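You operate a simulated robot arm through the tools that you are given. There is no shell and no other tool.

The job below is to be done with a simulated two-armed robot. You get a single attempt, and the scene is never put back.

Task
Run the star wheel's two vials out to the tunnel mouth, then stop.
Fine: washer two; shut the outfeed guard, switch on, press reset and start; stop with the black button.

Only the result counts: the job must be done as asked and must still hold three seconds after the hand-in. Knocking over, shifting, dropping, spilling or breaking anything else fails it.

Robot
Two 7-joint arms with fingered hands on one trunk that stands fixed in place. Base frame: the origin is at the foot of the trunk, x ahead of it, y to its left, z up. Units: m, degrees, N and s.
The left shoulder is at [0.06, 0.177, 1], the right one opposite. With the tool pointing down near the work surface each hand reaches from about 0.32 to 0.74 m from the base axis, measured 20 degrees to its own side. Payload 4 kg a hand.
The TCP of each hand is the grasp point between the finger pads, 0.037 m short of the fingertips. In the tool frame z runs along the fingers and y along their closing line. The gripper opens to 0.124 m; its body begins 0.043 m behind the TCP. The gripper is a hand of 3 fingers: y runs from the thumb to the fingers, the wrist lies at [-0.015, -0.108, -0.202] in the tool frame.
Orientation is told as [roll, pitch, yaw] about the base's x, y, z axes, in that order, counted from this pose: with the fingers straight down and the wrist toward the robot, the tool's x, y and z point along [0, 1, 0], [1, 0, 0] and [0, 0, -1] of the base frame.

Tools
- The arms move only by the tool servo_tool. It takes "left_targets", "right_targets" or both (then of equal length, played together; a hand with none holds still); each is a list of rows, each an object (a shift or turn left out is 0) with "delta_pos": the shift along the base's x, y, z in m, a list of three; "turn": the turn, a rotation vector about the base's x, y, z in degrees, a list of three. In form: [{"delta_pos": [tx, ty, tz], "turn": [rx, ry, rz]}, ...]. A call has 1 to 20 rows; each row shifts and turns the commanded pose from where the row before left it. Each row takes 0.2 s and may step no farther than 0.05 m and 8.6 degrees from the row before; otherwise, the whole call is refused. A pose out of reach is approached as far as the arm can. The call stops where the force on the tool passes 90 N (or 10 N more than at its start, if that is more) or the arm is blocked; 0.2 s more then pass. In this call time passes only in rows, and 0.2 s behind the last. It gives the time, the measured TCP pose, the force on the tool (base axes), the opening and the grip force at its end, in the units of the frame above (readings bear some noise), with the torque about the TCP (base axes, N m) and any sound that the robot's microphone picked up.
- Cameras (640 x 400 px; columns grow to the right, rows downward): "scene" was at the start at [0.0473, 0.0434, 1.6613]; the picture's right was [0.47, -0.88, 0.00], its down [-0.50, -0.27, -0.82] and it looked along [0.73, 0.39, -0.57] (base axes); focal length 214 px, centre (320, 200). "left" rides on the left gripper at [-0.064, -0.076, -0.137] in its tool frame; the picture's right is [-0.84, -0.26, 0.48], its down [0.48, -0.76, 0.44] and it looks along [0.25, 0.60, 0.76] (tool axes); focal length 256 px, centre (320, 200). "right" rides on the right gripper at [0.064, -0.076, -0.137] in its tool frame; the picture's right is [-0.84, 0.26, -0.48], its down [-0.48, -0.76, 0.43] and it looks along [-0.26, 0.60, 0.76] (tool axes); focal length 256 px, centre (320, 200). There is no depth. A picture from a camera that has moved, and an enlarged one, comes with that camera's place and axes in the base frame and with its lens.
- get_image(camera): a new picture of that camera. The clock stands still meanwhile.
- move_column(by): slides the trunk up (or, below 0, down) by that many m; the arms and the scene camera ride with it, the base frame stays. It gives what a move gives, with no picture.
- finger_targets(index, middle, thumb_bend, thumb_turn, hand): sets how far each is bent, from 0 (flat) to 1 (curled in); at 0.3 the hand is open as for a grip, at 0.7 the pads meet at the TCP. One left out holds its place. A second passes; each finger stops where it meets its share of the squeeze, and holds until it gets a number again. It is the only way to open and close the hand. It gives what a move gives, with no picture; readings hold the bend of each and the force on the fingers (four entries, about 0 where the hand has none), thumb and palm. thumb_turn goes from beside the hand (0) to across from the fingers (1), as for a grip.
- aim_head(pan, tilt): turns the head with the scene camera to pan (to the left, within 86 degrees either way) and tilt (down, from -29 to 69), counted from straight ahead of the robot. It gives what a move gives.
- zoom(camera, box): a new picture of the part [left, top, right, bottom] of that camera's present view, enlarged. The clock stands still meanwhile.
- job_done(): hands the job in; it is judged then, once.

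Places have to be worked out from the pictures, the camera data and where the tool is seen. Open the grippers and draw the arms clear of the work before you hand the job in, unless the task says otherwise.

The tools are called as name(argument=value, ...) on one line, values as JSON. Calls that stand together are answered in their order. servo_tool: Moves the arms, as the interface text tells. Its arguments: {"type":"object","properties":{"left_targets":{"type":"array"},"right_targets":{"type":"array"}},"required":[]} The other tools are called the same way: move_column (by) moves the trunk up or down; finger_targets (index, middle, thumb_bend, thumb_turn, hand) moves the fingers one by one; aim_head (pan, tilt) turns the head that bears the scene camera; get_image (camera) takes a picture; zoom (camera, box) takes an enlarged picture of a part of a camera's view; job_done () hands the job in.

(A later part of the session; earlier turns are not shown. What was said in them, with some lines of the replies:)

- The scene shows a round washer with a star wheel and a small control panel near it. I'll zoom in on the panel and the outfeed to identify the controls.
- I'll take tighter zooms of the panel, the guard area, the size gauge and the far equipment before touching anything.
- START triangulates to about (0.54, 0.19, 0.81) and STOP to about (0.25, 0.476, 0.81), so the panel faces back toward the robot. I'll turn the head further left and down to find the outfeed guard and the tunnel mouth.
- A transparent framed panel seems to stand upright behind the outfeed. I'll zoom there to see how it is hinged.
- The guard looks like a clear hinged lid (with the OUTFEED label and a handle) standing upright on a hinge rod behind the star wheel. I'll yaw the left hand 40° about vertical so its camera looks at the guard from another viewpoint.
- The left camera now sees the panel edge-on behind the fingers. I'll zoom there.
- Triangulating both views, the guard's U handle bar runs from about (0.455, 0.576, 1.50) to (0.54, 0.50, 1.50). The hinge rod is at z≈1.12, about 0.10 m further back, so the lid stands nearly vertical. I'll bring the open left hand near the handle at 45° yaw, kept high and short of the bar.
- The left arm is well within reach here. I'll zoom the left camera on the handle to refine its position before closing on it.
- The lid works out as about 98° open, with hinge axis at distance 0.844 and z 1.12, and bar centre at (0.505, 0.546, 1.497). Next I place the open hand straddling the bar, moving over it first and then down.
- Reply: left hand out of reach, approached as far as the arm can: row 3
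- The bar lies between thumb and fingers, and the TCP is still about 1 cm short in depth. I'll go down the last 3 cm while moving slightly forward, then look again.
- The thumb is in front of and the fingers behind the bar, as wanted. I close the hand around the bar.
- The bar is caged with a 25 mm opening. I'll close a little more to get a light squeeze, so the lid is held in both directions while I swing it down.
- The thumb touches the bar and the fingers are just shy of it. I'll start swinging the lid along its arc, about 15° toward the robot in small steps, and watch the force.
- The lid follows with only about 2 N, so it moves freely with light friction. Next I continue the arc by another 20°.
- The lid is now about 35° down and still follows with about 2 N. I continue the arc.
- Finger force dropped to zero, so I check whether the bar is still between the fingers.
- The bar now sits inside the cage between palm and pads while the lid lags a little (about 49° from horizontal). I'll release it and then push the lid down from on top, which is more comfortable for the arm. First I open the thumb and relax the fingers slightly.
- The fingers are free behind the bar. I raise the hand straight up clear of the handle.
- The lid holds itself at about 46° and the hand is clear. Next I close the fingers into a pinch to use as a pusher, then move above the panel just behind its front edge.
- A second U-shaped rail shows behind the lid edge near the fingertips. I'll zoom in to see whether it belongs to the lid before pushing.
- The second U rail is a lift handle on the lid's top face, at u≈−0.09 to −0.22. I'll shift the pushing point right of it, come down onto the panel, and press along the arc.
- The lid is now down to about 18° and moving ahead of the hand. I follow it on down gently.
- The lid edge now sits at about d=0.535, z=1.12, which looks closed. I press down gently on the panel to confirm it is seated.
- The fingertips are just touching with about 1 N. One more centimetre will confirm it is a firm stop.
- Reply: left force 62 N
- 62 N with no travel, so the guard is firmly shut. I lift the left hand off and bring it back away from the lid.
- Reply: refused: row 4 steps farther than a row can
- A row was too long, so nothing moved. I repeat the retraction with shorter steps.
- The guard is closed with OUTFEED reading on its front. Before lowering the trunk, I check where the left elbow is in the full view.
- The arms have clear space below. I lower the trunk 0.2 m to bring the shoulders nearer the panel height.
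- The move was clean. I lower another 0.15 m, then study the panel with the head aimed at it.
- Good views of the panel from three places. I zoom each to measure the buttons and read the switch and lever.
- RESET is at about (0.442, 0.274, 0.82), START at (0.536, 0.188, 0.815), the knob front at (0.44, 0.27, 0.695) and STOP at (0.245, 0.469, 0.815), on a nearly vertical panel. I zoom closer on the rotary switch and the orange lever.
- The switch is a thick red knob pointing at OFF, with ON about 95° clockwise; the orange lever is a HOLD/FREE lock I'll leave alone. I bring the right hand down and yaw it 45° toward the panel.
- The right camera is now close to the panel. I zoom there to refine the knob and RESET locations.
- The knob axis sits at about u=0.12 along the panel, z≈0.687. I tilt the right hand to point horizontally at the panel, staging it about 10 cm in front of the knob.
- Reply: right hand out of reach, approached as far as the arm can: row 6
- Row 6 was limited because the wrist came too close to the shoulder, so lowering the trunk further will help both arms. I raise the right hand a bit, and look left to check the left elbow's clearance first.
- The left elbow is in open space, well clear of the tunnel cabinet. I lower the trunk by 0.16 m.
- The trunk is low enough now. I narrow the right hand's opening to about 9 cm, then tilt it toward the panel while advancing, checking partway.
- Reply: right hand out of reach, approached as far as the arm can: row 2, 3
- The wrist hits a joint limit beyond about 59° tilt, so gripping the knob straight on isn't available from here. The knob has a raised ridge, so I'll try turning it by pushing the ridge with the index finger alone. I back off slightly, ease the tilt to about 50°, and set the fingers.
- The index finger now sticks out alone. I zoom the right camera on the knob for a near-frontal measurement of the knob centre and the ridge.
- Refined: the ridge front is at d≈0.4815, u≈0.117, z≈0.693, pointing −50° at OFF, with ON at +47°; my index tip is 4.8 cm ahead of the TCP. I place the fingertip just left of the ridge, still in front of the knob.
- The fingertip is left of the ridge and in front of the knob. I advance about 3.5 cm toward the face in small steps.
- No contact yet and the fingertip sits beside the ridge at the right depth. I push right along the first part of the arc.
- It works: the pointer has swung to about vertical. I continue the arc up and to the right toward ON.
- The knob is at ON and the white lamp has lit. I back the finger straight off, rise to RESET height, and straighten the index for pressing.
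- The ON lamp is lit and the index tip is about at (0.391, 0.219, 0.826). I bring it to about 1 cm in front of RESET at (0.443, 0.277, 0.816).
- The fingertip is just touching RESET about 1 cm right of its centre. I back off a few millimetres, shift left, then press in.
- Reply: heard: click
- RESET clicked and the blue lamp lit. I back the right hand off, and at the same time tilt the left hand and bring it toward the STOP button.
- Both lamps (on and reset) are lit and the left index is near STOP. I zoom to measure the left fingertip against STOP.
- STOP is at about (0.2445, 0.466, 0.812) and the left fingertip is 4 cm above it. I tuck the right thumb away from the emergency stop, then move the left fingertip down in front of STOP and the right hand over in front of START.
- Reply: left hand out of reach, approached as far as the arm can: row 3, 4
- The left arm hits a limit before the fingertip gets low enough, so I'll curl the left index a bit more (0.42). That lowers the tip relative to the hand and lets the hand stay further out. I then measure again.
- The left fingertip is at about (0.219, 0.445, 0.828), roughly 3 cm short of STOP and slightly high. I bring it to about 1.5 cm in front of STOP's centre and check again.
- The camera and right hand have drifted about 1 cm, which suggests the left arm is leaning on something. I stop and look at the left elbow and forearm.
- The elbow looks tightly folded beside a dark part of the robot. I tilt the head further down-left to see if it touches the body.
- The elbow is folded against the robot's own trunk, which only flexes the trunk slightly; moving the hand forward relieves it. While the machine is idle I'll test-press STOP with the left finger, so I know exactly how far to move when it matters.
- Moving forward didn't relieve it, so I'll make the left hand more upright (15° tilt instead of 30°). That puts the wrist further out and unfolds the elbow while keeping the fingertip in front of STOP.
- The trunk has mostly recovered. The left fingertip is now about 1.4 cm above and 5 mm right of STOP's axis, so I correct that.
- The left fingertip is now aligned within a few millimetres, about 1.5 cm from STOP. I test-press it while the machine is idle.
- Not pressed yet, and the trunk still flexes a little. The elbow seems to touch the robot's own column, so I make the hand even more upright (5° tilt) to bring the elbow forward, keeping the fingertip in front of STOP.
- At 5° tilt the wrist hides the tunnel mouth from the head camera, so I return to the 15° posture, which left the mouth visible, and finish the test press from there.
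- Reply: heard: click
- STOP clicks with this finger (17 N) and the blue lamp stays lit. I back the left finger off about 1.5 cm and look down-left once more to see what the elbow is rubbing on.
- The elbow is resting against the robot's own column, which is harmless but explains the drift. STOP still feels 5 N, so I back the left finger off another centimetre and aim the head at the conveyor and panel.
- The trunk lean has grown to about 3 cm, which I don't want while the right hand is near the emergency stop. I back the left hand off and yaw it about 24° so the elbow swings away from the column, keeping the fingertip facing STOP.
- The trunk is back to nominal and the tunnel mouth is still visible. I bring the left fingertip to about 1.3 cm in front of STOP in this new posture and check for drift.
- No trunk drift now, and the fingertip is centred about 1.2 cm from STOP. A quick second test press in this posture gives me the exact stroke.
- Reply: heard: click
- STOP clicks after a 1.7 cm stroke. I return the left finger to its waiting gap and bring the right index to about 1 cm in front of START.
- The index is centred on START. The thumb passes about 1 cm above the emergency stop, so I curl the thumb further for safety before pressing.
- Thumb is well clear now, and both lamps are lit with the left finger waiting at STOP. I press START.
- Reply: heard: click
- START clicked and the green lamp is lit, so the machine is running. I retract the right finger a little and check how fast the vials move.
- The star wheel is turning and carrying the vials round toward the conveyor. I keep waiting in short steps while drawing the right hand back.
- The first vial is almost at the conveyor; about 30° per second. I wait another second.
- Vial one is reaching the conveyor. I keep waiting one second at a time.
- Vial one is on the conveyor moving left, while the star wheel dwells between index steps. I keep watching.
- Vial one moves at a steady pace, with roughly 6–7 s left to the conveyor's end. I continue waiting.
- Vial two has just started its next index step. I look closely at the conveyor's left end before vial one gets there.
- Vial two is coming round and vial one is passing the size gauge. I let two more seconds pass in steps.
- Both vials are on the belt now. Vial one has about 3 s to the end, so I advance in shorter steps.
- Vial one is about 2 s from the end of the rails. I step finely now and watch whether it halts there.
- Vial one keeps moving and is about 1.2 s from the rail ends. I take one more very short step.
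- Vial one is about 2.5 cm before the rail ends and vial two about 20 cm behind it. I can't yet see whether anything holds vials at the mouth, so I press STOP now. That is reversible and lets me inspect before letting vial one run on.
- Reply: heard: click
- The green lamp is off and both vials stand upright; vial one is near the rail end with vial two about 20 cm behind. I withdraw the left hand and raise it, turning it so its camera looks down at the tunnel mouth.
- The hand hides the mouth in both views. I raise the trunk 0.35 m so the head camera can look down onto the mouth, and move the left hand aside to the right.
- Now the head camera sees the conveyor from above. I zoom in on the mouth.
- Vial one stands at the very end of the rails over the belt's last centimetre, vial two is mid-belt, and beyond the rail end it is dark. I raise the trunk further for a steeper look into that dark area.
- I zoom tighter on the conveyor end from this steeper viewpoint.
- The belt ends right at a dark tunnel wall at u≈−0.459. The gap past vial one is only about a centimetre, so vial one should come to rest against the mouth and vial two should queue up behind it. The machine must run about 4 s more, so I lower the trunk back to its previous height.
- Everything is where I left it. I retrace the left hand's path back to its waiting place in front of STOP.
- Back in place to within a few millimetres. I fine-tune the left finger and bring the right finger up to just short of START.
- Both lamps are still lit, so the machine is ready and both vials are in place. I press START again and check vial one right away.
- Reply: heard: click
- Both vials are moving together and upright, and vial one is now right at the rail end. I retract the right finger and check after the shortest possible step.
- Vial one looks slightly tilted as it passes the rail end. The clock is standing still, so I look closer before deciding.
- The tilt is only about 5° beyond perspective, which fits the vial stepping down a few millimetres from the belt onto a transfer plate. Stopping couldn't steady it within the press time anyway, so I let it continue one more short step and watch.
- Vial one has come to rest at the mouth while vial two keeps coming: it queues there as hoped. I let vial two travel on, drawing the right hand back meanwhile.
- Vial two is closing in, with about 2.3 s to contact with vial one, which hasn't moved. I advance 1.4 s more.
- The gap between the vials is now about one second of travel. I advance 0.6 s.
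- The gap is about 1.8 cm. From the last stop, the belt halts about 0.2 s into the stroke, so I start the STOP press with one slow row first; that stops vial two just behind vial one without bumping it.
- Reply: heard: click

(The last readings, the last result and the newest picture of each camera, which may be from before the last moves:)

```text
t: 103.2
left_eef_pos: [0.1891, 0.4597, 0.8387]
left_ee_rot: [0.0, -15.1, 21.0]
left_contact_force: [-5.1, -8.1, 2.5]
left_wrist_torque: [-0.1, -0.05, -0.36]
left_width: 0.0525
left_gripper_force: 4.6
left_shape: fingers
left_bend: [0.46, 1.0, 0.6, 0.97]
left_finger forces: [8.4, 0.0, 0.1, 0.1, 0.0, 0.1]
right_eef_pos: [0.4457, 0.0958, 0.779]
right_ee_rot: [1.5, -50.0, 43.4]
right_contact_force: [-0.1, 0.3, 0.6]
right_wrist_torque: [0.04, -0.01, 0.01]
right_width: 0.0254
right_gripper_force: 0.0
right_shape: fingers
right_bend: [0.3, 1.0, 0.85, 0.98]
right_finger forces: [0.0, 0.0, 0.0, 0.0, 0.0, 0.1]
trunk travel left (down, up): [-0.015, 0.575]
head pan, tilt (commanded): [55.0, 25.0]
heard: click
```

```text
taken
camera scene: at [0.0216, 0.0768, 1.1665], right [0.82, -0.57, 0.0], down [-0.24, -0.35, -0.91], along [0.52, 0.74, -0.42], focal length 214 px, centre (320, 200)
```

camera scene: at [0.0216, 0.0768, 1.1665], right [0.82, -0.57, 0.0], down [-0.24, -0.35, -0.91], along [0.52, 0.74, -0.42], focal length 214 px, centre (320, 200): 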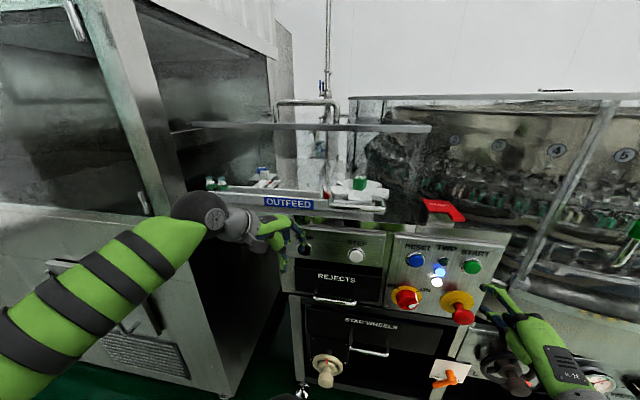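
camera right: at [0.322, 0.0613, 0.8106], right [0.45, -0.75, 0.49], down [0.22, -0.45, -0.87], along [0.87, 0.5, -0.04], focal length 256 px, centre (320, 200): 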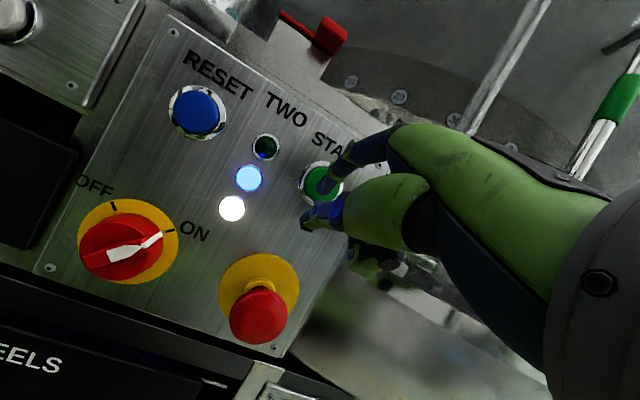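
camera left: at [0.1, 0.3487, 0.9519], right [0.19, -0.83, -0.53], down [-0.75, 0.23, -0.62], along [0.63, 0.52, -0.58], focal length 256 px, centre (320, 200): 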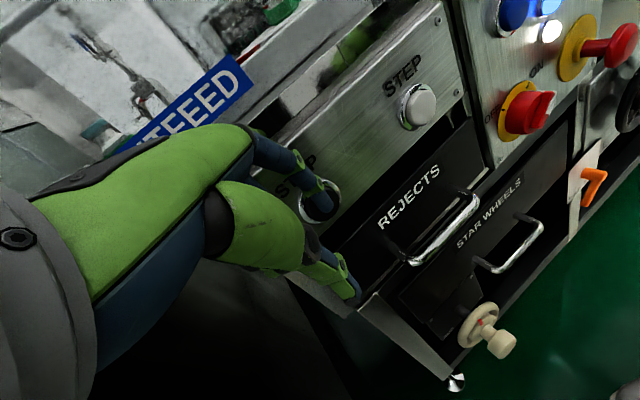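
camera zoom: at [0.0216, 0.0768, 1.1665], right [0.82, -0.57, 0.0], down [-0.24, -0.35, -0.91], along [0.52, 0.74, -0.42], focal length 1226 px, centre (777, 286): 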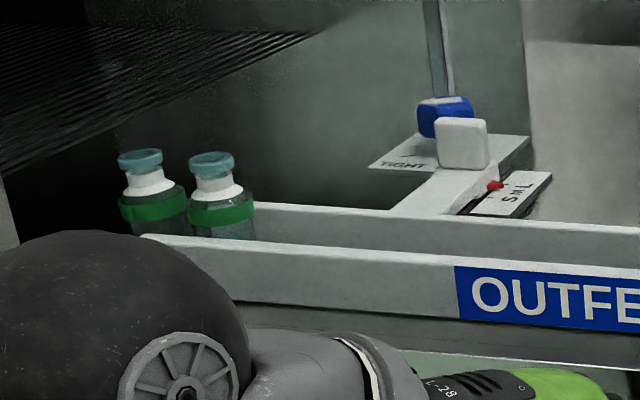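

The machine has stopped (green lamp off) with both vials standing next to each other at the tunnel mouth. I release STOP and draw both arms back along clear paths.

servo_tool(left_targets=[{"delta_pos": [-0.015, -0.015, 0.003]}, {"delta_pos": [-0.025, -0.025, 0.01]}, {"delta_pos": [-0.02, -0.005, 0.035], "turn": [-2.5, 6.5, 0]}, {"delta_pos": [-0.015, 0.0, 0.04], "turn": [-2.5, 6.5, 0]}, {"delta_pos": [-0.01, 0.01, 0.04], "turn": [0, 0, 7]}, {"delta_pos": [-0.01, 0.01, 0.04], "turn": [0, 0, 7]}, {"delta_pos": [-0.01, 0.01, 0.04], "turn": [0, 0, 7]}, {"delta_pos": [0.03, -0.03, 0.01]}, {"delta_pos": [0.03, -0.03, 0.01]}, {"delta_pos": [0.03, -0.03, 0.01]}], right_targets=[{"delta_pos": [-0.01, -0.02, 0.005]}, {"delta_pos": [-0.005, -0.035, 0.02]}, {"delta_pos": [0, -0.035, 0.03]}, {"delta_pos": [0, -0.035, 0.03]}, {"delta_pos": [0, -0.035, 0.03]}, {"delta_pos": [0, -0.02, 0.03]}, {"delta_pos": [0, 0, 0]}, {"delta_pos": [0, 0, 0]}, {"delta_pos": [0, 0, 0]}, {"delta_pos": [0, 0, 0]}])

get_image(camera="scene")

zoom(camera="scene", box=[190, 150, 290, 220])

```text
t: 105.4
left_eef_pos: [0.1761, 0.3522, 1.0778]
left_ee_rot: [-0.3, -1.0, 42.0]
left_contact_force: [-0.3, -0.2, 0.9]
left_wrist_torque: [0.02, 0.03, 0.0]
left_width: 0.0589
left_gripper_force: 0.1
left_shape: fingers
left_bend: [0.42, 1.0, 0.6, 0.97]
left_finger forces: [0.0, 0.0, 0.1, 0.0, 0.0, 0.0]
right_eef_pos: [0.4288, -0.0852, 0.9244]
right_ee_rot: [1.3, -49.8, 43.7]
right_contact_force: [0.5, -0.4, -0.6]
right_wrist_torque: [0.01, -0.02, 0.0]
right_width: 0.0253
right_gripper_force: 0.1
right_shape: fingers
right_bend: [0.3, 1.0, 0.85, 0.98]
right_finger forces: [0.0, 0.1, 0.0, 0.0, 0.0, 0.0]
trunk travel left (down, up): [-0.015, 0.575]
head pan, tilt (commanded): [55.0, 25.0]
```

```text
taken
camera scene: at [0.021, 0.0799, 1.166], right [0.82, -0.57, 0.0], down [-0.24, -0.35, -0.91], along [0.52, 0.74, -0.42], focal length 214 px, centre (320, 200)
```

scene: 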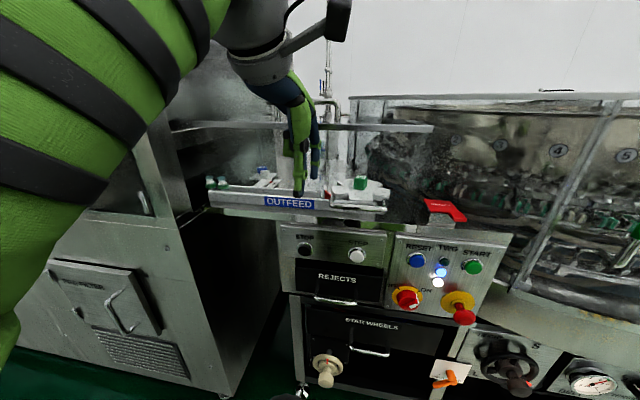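

```text
5.71 times, centred on (240, 185) of scene
camera zoom: at [0.021, 0.0799, 1.166], right [0.82, -0.57, 0.0], down [-0.24, -0.35, -0.91], along [0.52, 0.74, -0.42], focal length 1226 px, centre (777, 286)
```

zoom: 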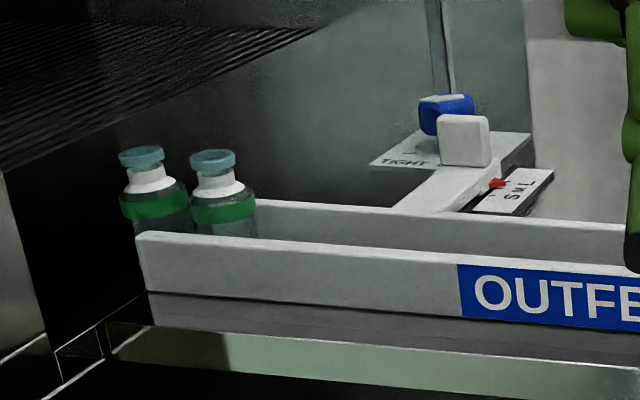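

Both vials stand at the mouth and the arms are clear. I open both hands to their start posture, then raise the trunk for a final look from above.

finger_targets(hand="left", index=0.3, middle=0.3, thumb_bend=0.3)

finger_targets(hand="right", index=0.3, middle=0.3, thumb_bend=0.3)

move_column(by=0.4)

aim_head(pan=70, tilt=42)

get_image(camera="scene")

zoom(camera="scene", box=[270, 150, 370, 230])

```text
t: 106.4
left_eef_pos: [0.1748, 0.3546, 1.0768]
left_ee_rot: [-0.2, -1.0, 42.0]
left_contact_force: [0.5, 0.4, -0.1]
left_wrist_torque: [-0.02, 0.0, 0.04]
left_width: 0.123
left_gripper_force: 0.1
left_shape: fingers
left_bend: [0.3, 0.3, 0.3, 0.97]
left_finger forces: [0.0, 0.1, 0.0, 0.0, 0.0, 0.0]
right_eef_pos: [0.4277, -0.0841, 0.9245]
right_ee_rot: [1.4, -49.7, 43.5]
right_contact_force: [0.3, -0.1, 0.2]
right_wrist_torque: [0.01, 0.01, 0.0]
right_width: 0.0255
right_gripper_force: 0.0
right_shape: fingers
right_bend: [0.3, 1.0, 0.85, 0.98]
right_finger forces: [0.1, 0.0, 0.1, 0.0, 0.1, 0.1]
trunk travel left (down, up): [-0.015, 0.575]
head pan, tilt (commanded): [55.0, 25.0]
```

```text
t: 107.4
left_eef_pos: [0.1752, 0.3548, 1.077]
left_ee_rot: [-0.1, -1.0, 42.0]
left_contact_force: [0.6, 0.4, 1.4]
left_wrist_torque: [0.02, 0.01, 0.0]
left_width: 0.1231
left_gripper_force: 0.0
left_shape: fingers
left_bend: [0.3, 0.3, 0.3, 0.97]
left_finger forces: [0.0, 0.1, 0.1, 0.0, 0.0, 0.1]
right_eef_pos: [0.4286, -0.0858, 0.9252]
right_ee_rot: [1.3, -49.7, 43.6]
right_contact_force: [0.6, 0.5, 0.3]
right_wrist_torque: [0.04, 0.01, 0.03]
right_width: 0.1232
right_gripper_force: 0.1
right_shape: fingers
right_bend: [0.3, 0.3, 0.3, 0.98]
right_finger forces: [0.0, 0.0, 0.0, 0.0, 0.0, 0.0]
trunk travel left (down, up): [-0.015, 0.575]
head pan, tilt (commanded): [55.0, 25.0]
```

```text
t: 111.2
left_eef_pos: [0.1763, 0.3513, 1.4776]
left_ee_rot: [-0.1, -1.0, 42.1]
left_contact_force: [-0.4, 0.8, -0.4]
left_wrist_torque: [0.02, 0.02, -0.02]
left_width: 0.1234
left_gripper_force: 0.2
left_shape: fingers
left_bend: [0.3, 0.3, 0.3, 0.98]
left_finger forces: [0.0, 0.1, 0.0, 0.0, 0.0, 0.0]
right_eef_pos: [0.4296, -0.0873, 1.3237]
right_ee_rot: [1.4, -49.8, 43.4]
right_contact_force: [0.2, -0.7, -0.4]
right_wrist_torque: [0.0, -0.01, -0.01]
right_width: 0.1232
right_gripper_force: 0.1
right_shape: fingers
right_bend: [0.3, 0.3, 0.3, 0.98]
right_finger forces: [0.1, 0.0, 0.0, 0.0, 0.1, 0.0]
trunk travel left (down, up): [-0.415, 0.175]
head pan, tilt (commanded): [55.0, 25.0]
```

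```text
t: 112.0
left_eef_pos: [0.1768, 0.3515, 1.4778]
left_ee_rot: [-0.1, -1.1, 42.1]
left_contact_force: [-0.4, 0.4, 0.6]
left_wrist_torque: [0.03, 0.0, -0.02]
left_width: 0.1232
left_gripper_force: 0.1
left_shape: fingers
left_bend: [0.3, 0.3, 0.3, 0.98]
left_finger forces: [0.1, 0.1, 0.0, 0.1, 0.0, 0.0]
right_eef_pos: [0.4291, -0.0865, 1.324]
right_ee_rot: [1.6, -49.9, 43.4]
right_contact_force: [-0.2, 0.3, -0.7]
right_wrist_torque: [0.02, -0.05, -0.03]
right_width: 0.1231
right_gripper_force: 0.1
right_shape: fingers
right_bend: [0.3, 0.3, 0.3, 0.98]
right_finger forces: [0.0, 0.1, 0.0, 0.0, 0.0, 0.1]
trunk travel left (down, up): [-0.415, 0.175]
head pan, tilt (commanded): [70.0, 42.0]
```

```text
taken
camera scene: at [-0.0021, 0.0805, 1.5402], right [0.94, -0.34, 0.0], down [-0.23, -0.63, -0.74], along [0.25, 0.7, -0.67], focal length 214 px, centre (320, 200)
```

scene: 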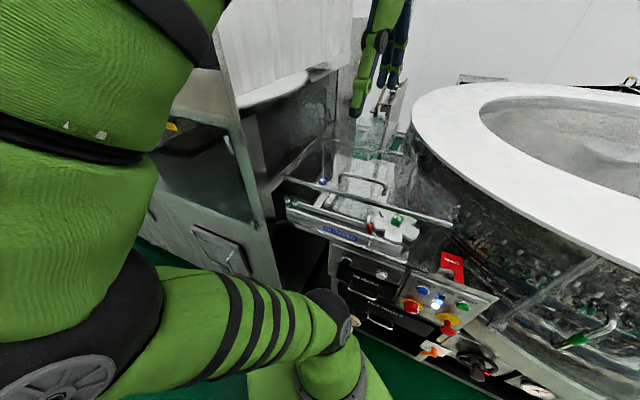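

```text
5.00 times, centred on (320, 190) of scene
camera zoom: at [-0.0021, 0.0805, 1.5402], right [0.94, -0.34, 0.0], down [-0.23, -0.63, -0.74], along [0.25, 0.7, -0.67], focal length 1072 px, centre (320, 250)
```

zoom: 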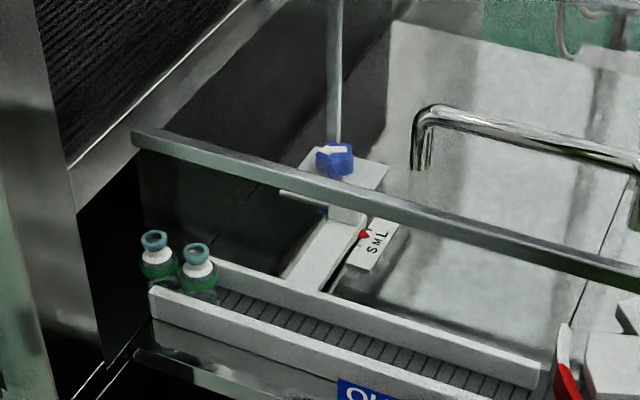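

Both vials stand at the tunnel mouth, the guard is shut and the arms are clear. One last check of the panel lamps before handing in.

zoom(camera="scene", box=[380, 240, 500, 370])

zoom(camera="scene", box=[280, 190, 320, 220])

```text
3.08 times, centred on (440, 305) of scene
camera zoom: at [-0.0021, 0.0805, 1.5402], right [0.94, -0.34, 0.0], down [-0.23, -0.63, -0.74], along [0.25, 0.7, -0.67], focal length 660 px, centre (-49, -123)
```

zoom: 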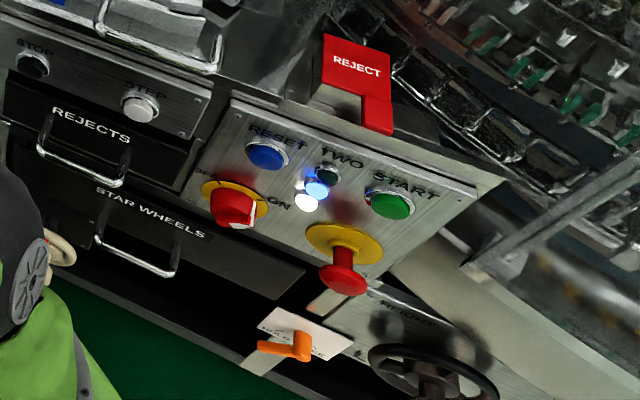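

```text
13.33 times, centred on (300, 205) of scene
camera zoom: at [-0.0021, 0.0805, 1.5402], right [0.94, -0.34, 0.0], down [-0.23, -0.63, -0.74], along [0.25, 0.7, -0.67], focal length 2860 px, centre (587, 133)
```

zoom: 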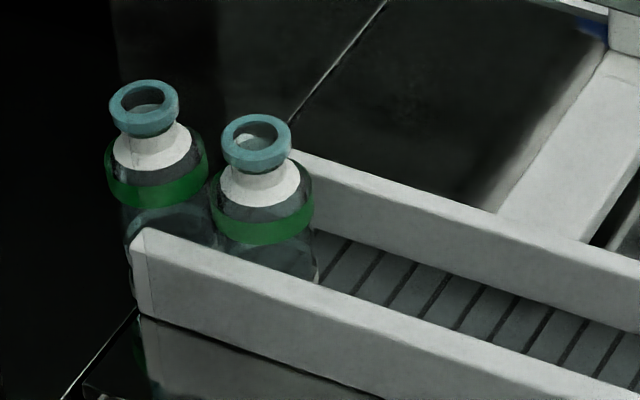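

The green lamp is off, the power and ready lamps are lit, the emergency stop is untouched, and both vials stand side by side at the mouth. I hand the job in.

job_done()

```text
The job is handed in.
```

Both vials are out at the tunnel mouth, standing one behind the other, and washer two is stopped. I've handed the job in but haven't seen the verdict.

- **Sequence:** I shut the outfeed guard, turned the switch to ON, pressed RESET and START, and stopped with the black button. The green lamp is off; the white and blue lamps are still lit.
- **Extra presses:** I pressed the black button twice before the first START to test my reach. I also stopped once mid-run, because I couldn't see what would hold the first vial at the end of the belt. After checking, I pressed START again and made the final stop when the second vial came up behind the first.
- **Lean:** The first vial sits just past the rail ends and leaned about 5° when it came to rest there. It stayed put, and the last close-up shows both vials standing.

The emergency stop, STEP button, reject lever and orange HOLD lever were not touched. Both hands are open and clear of the machine.
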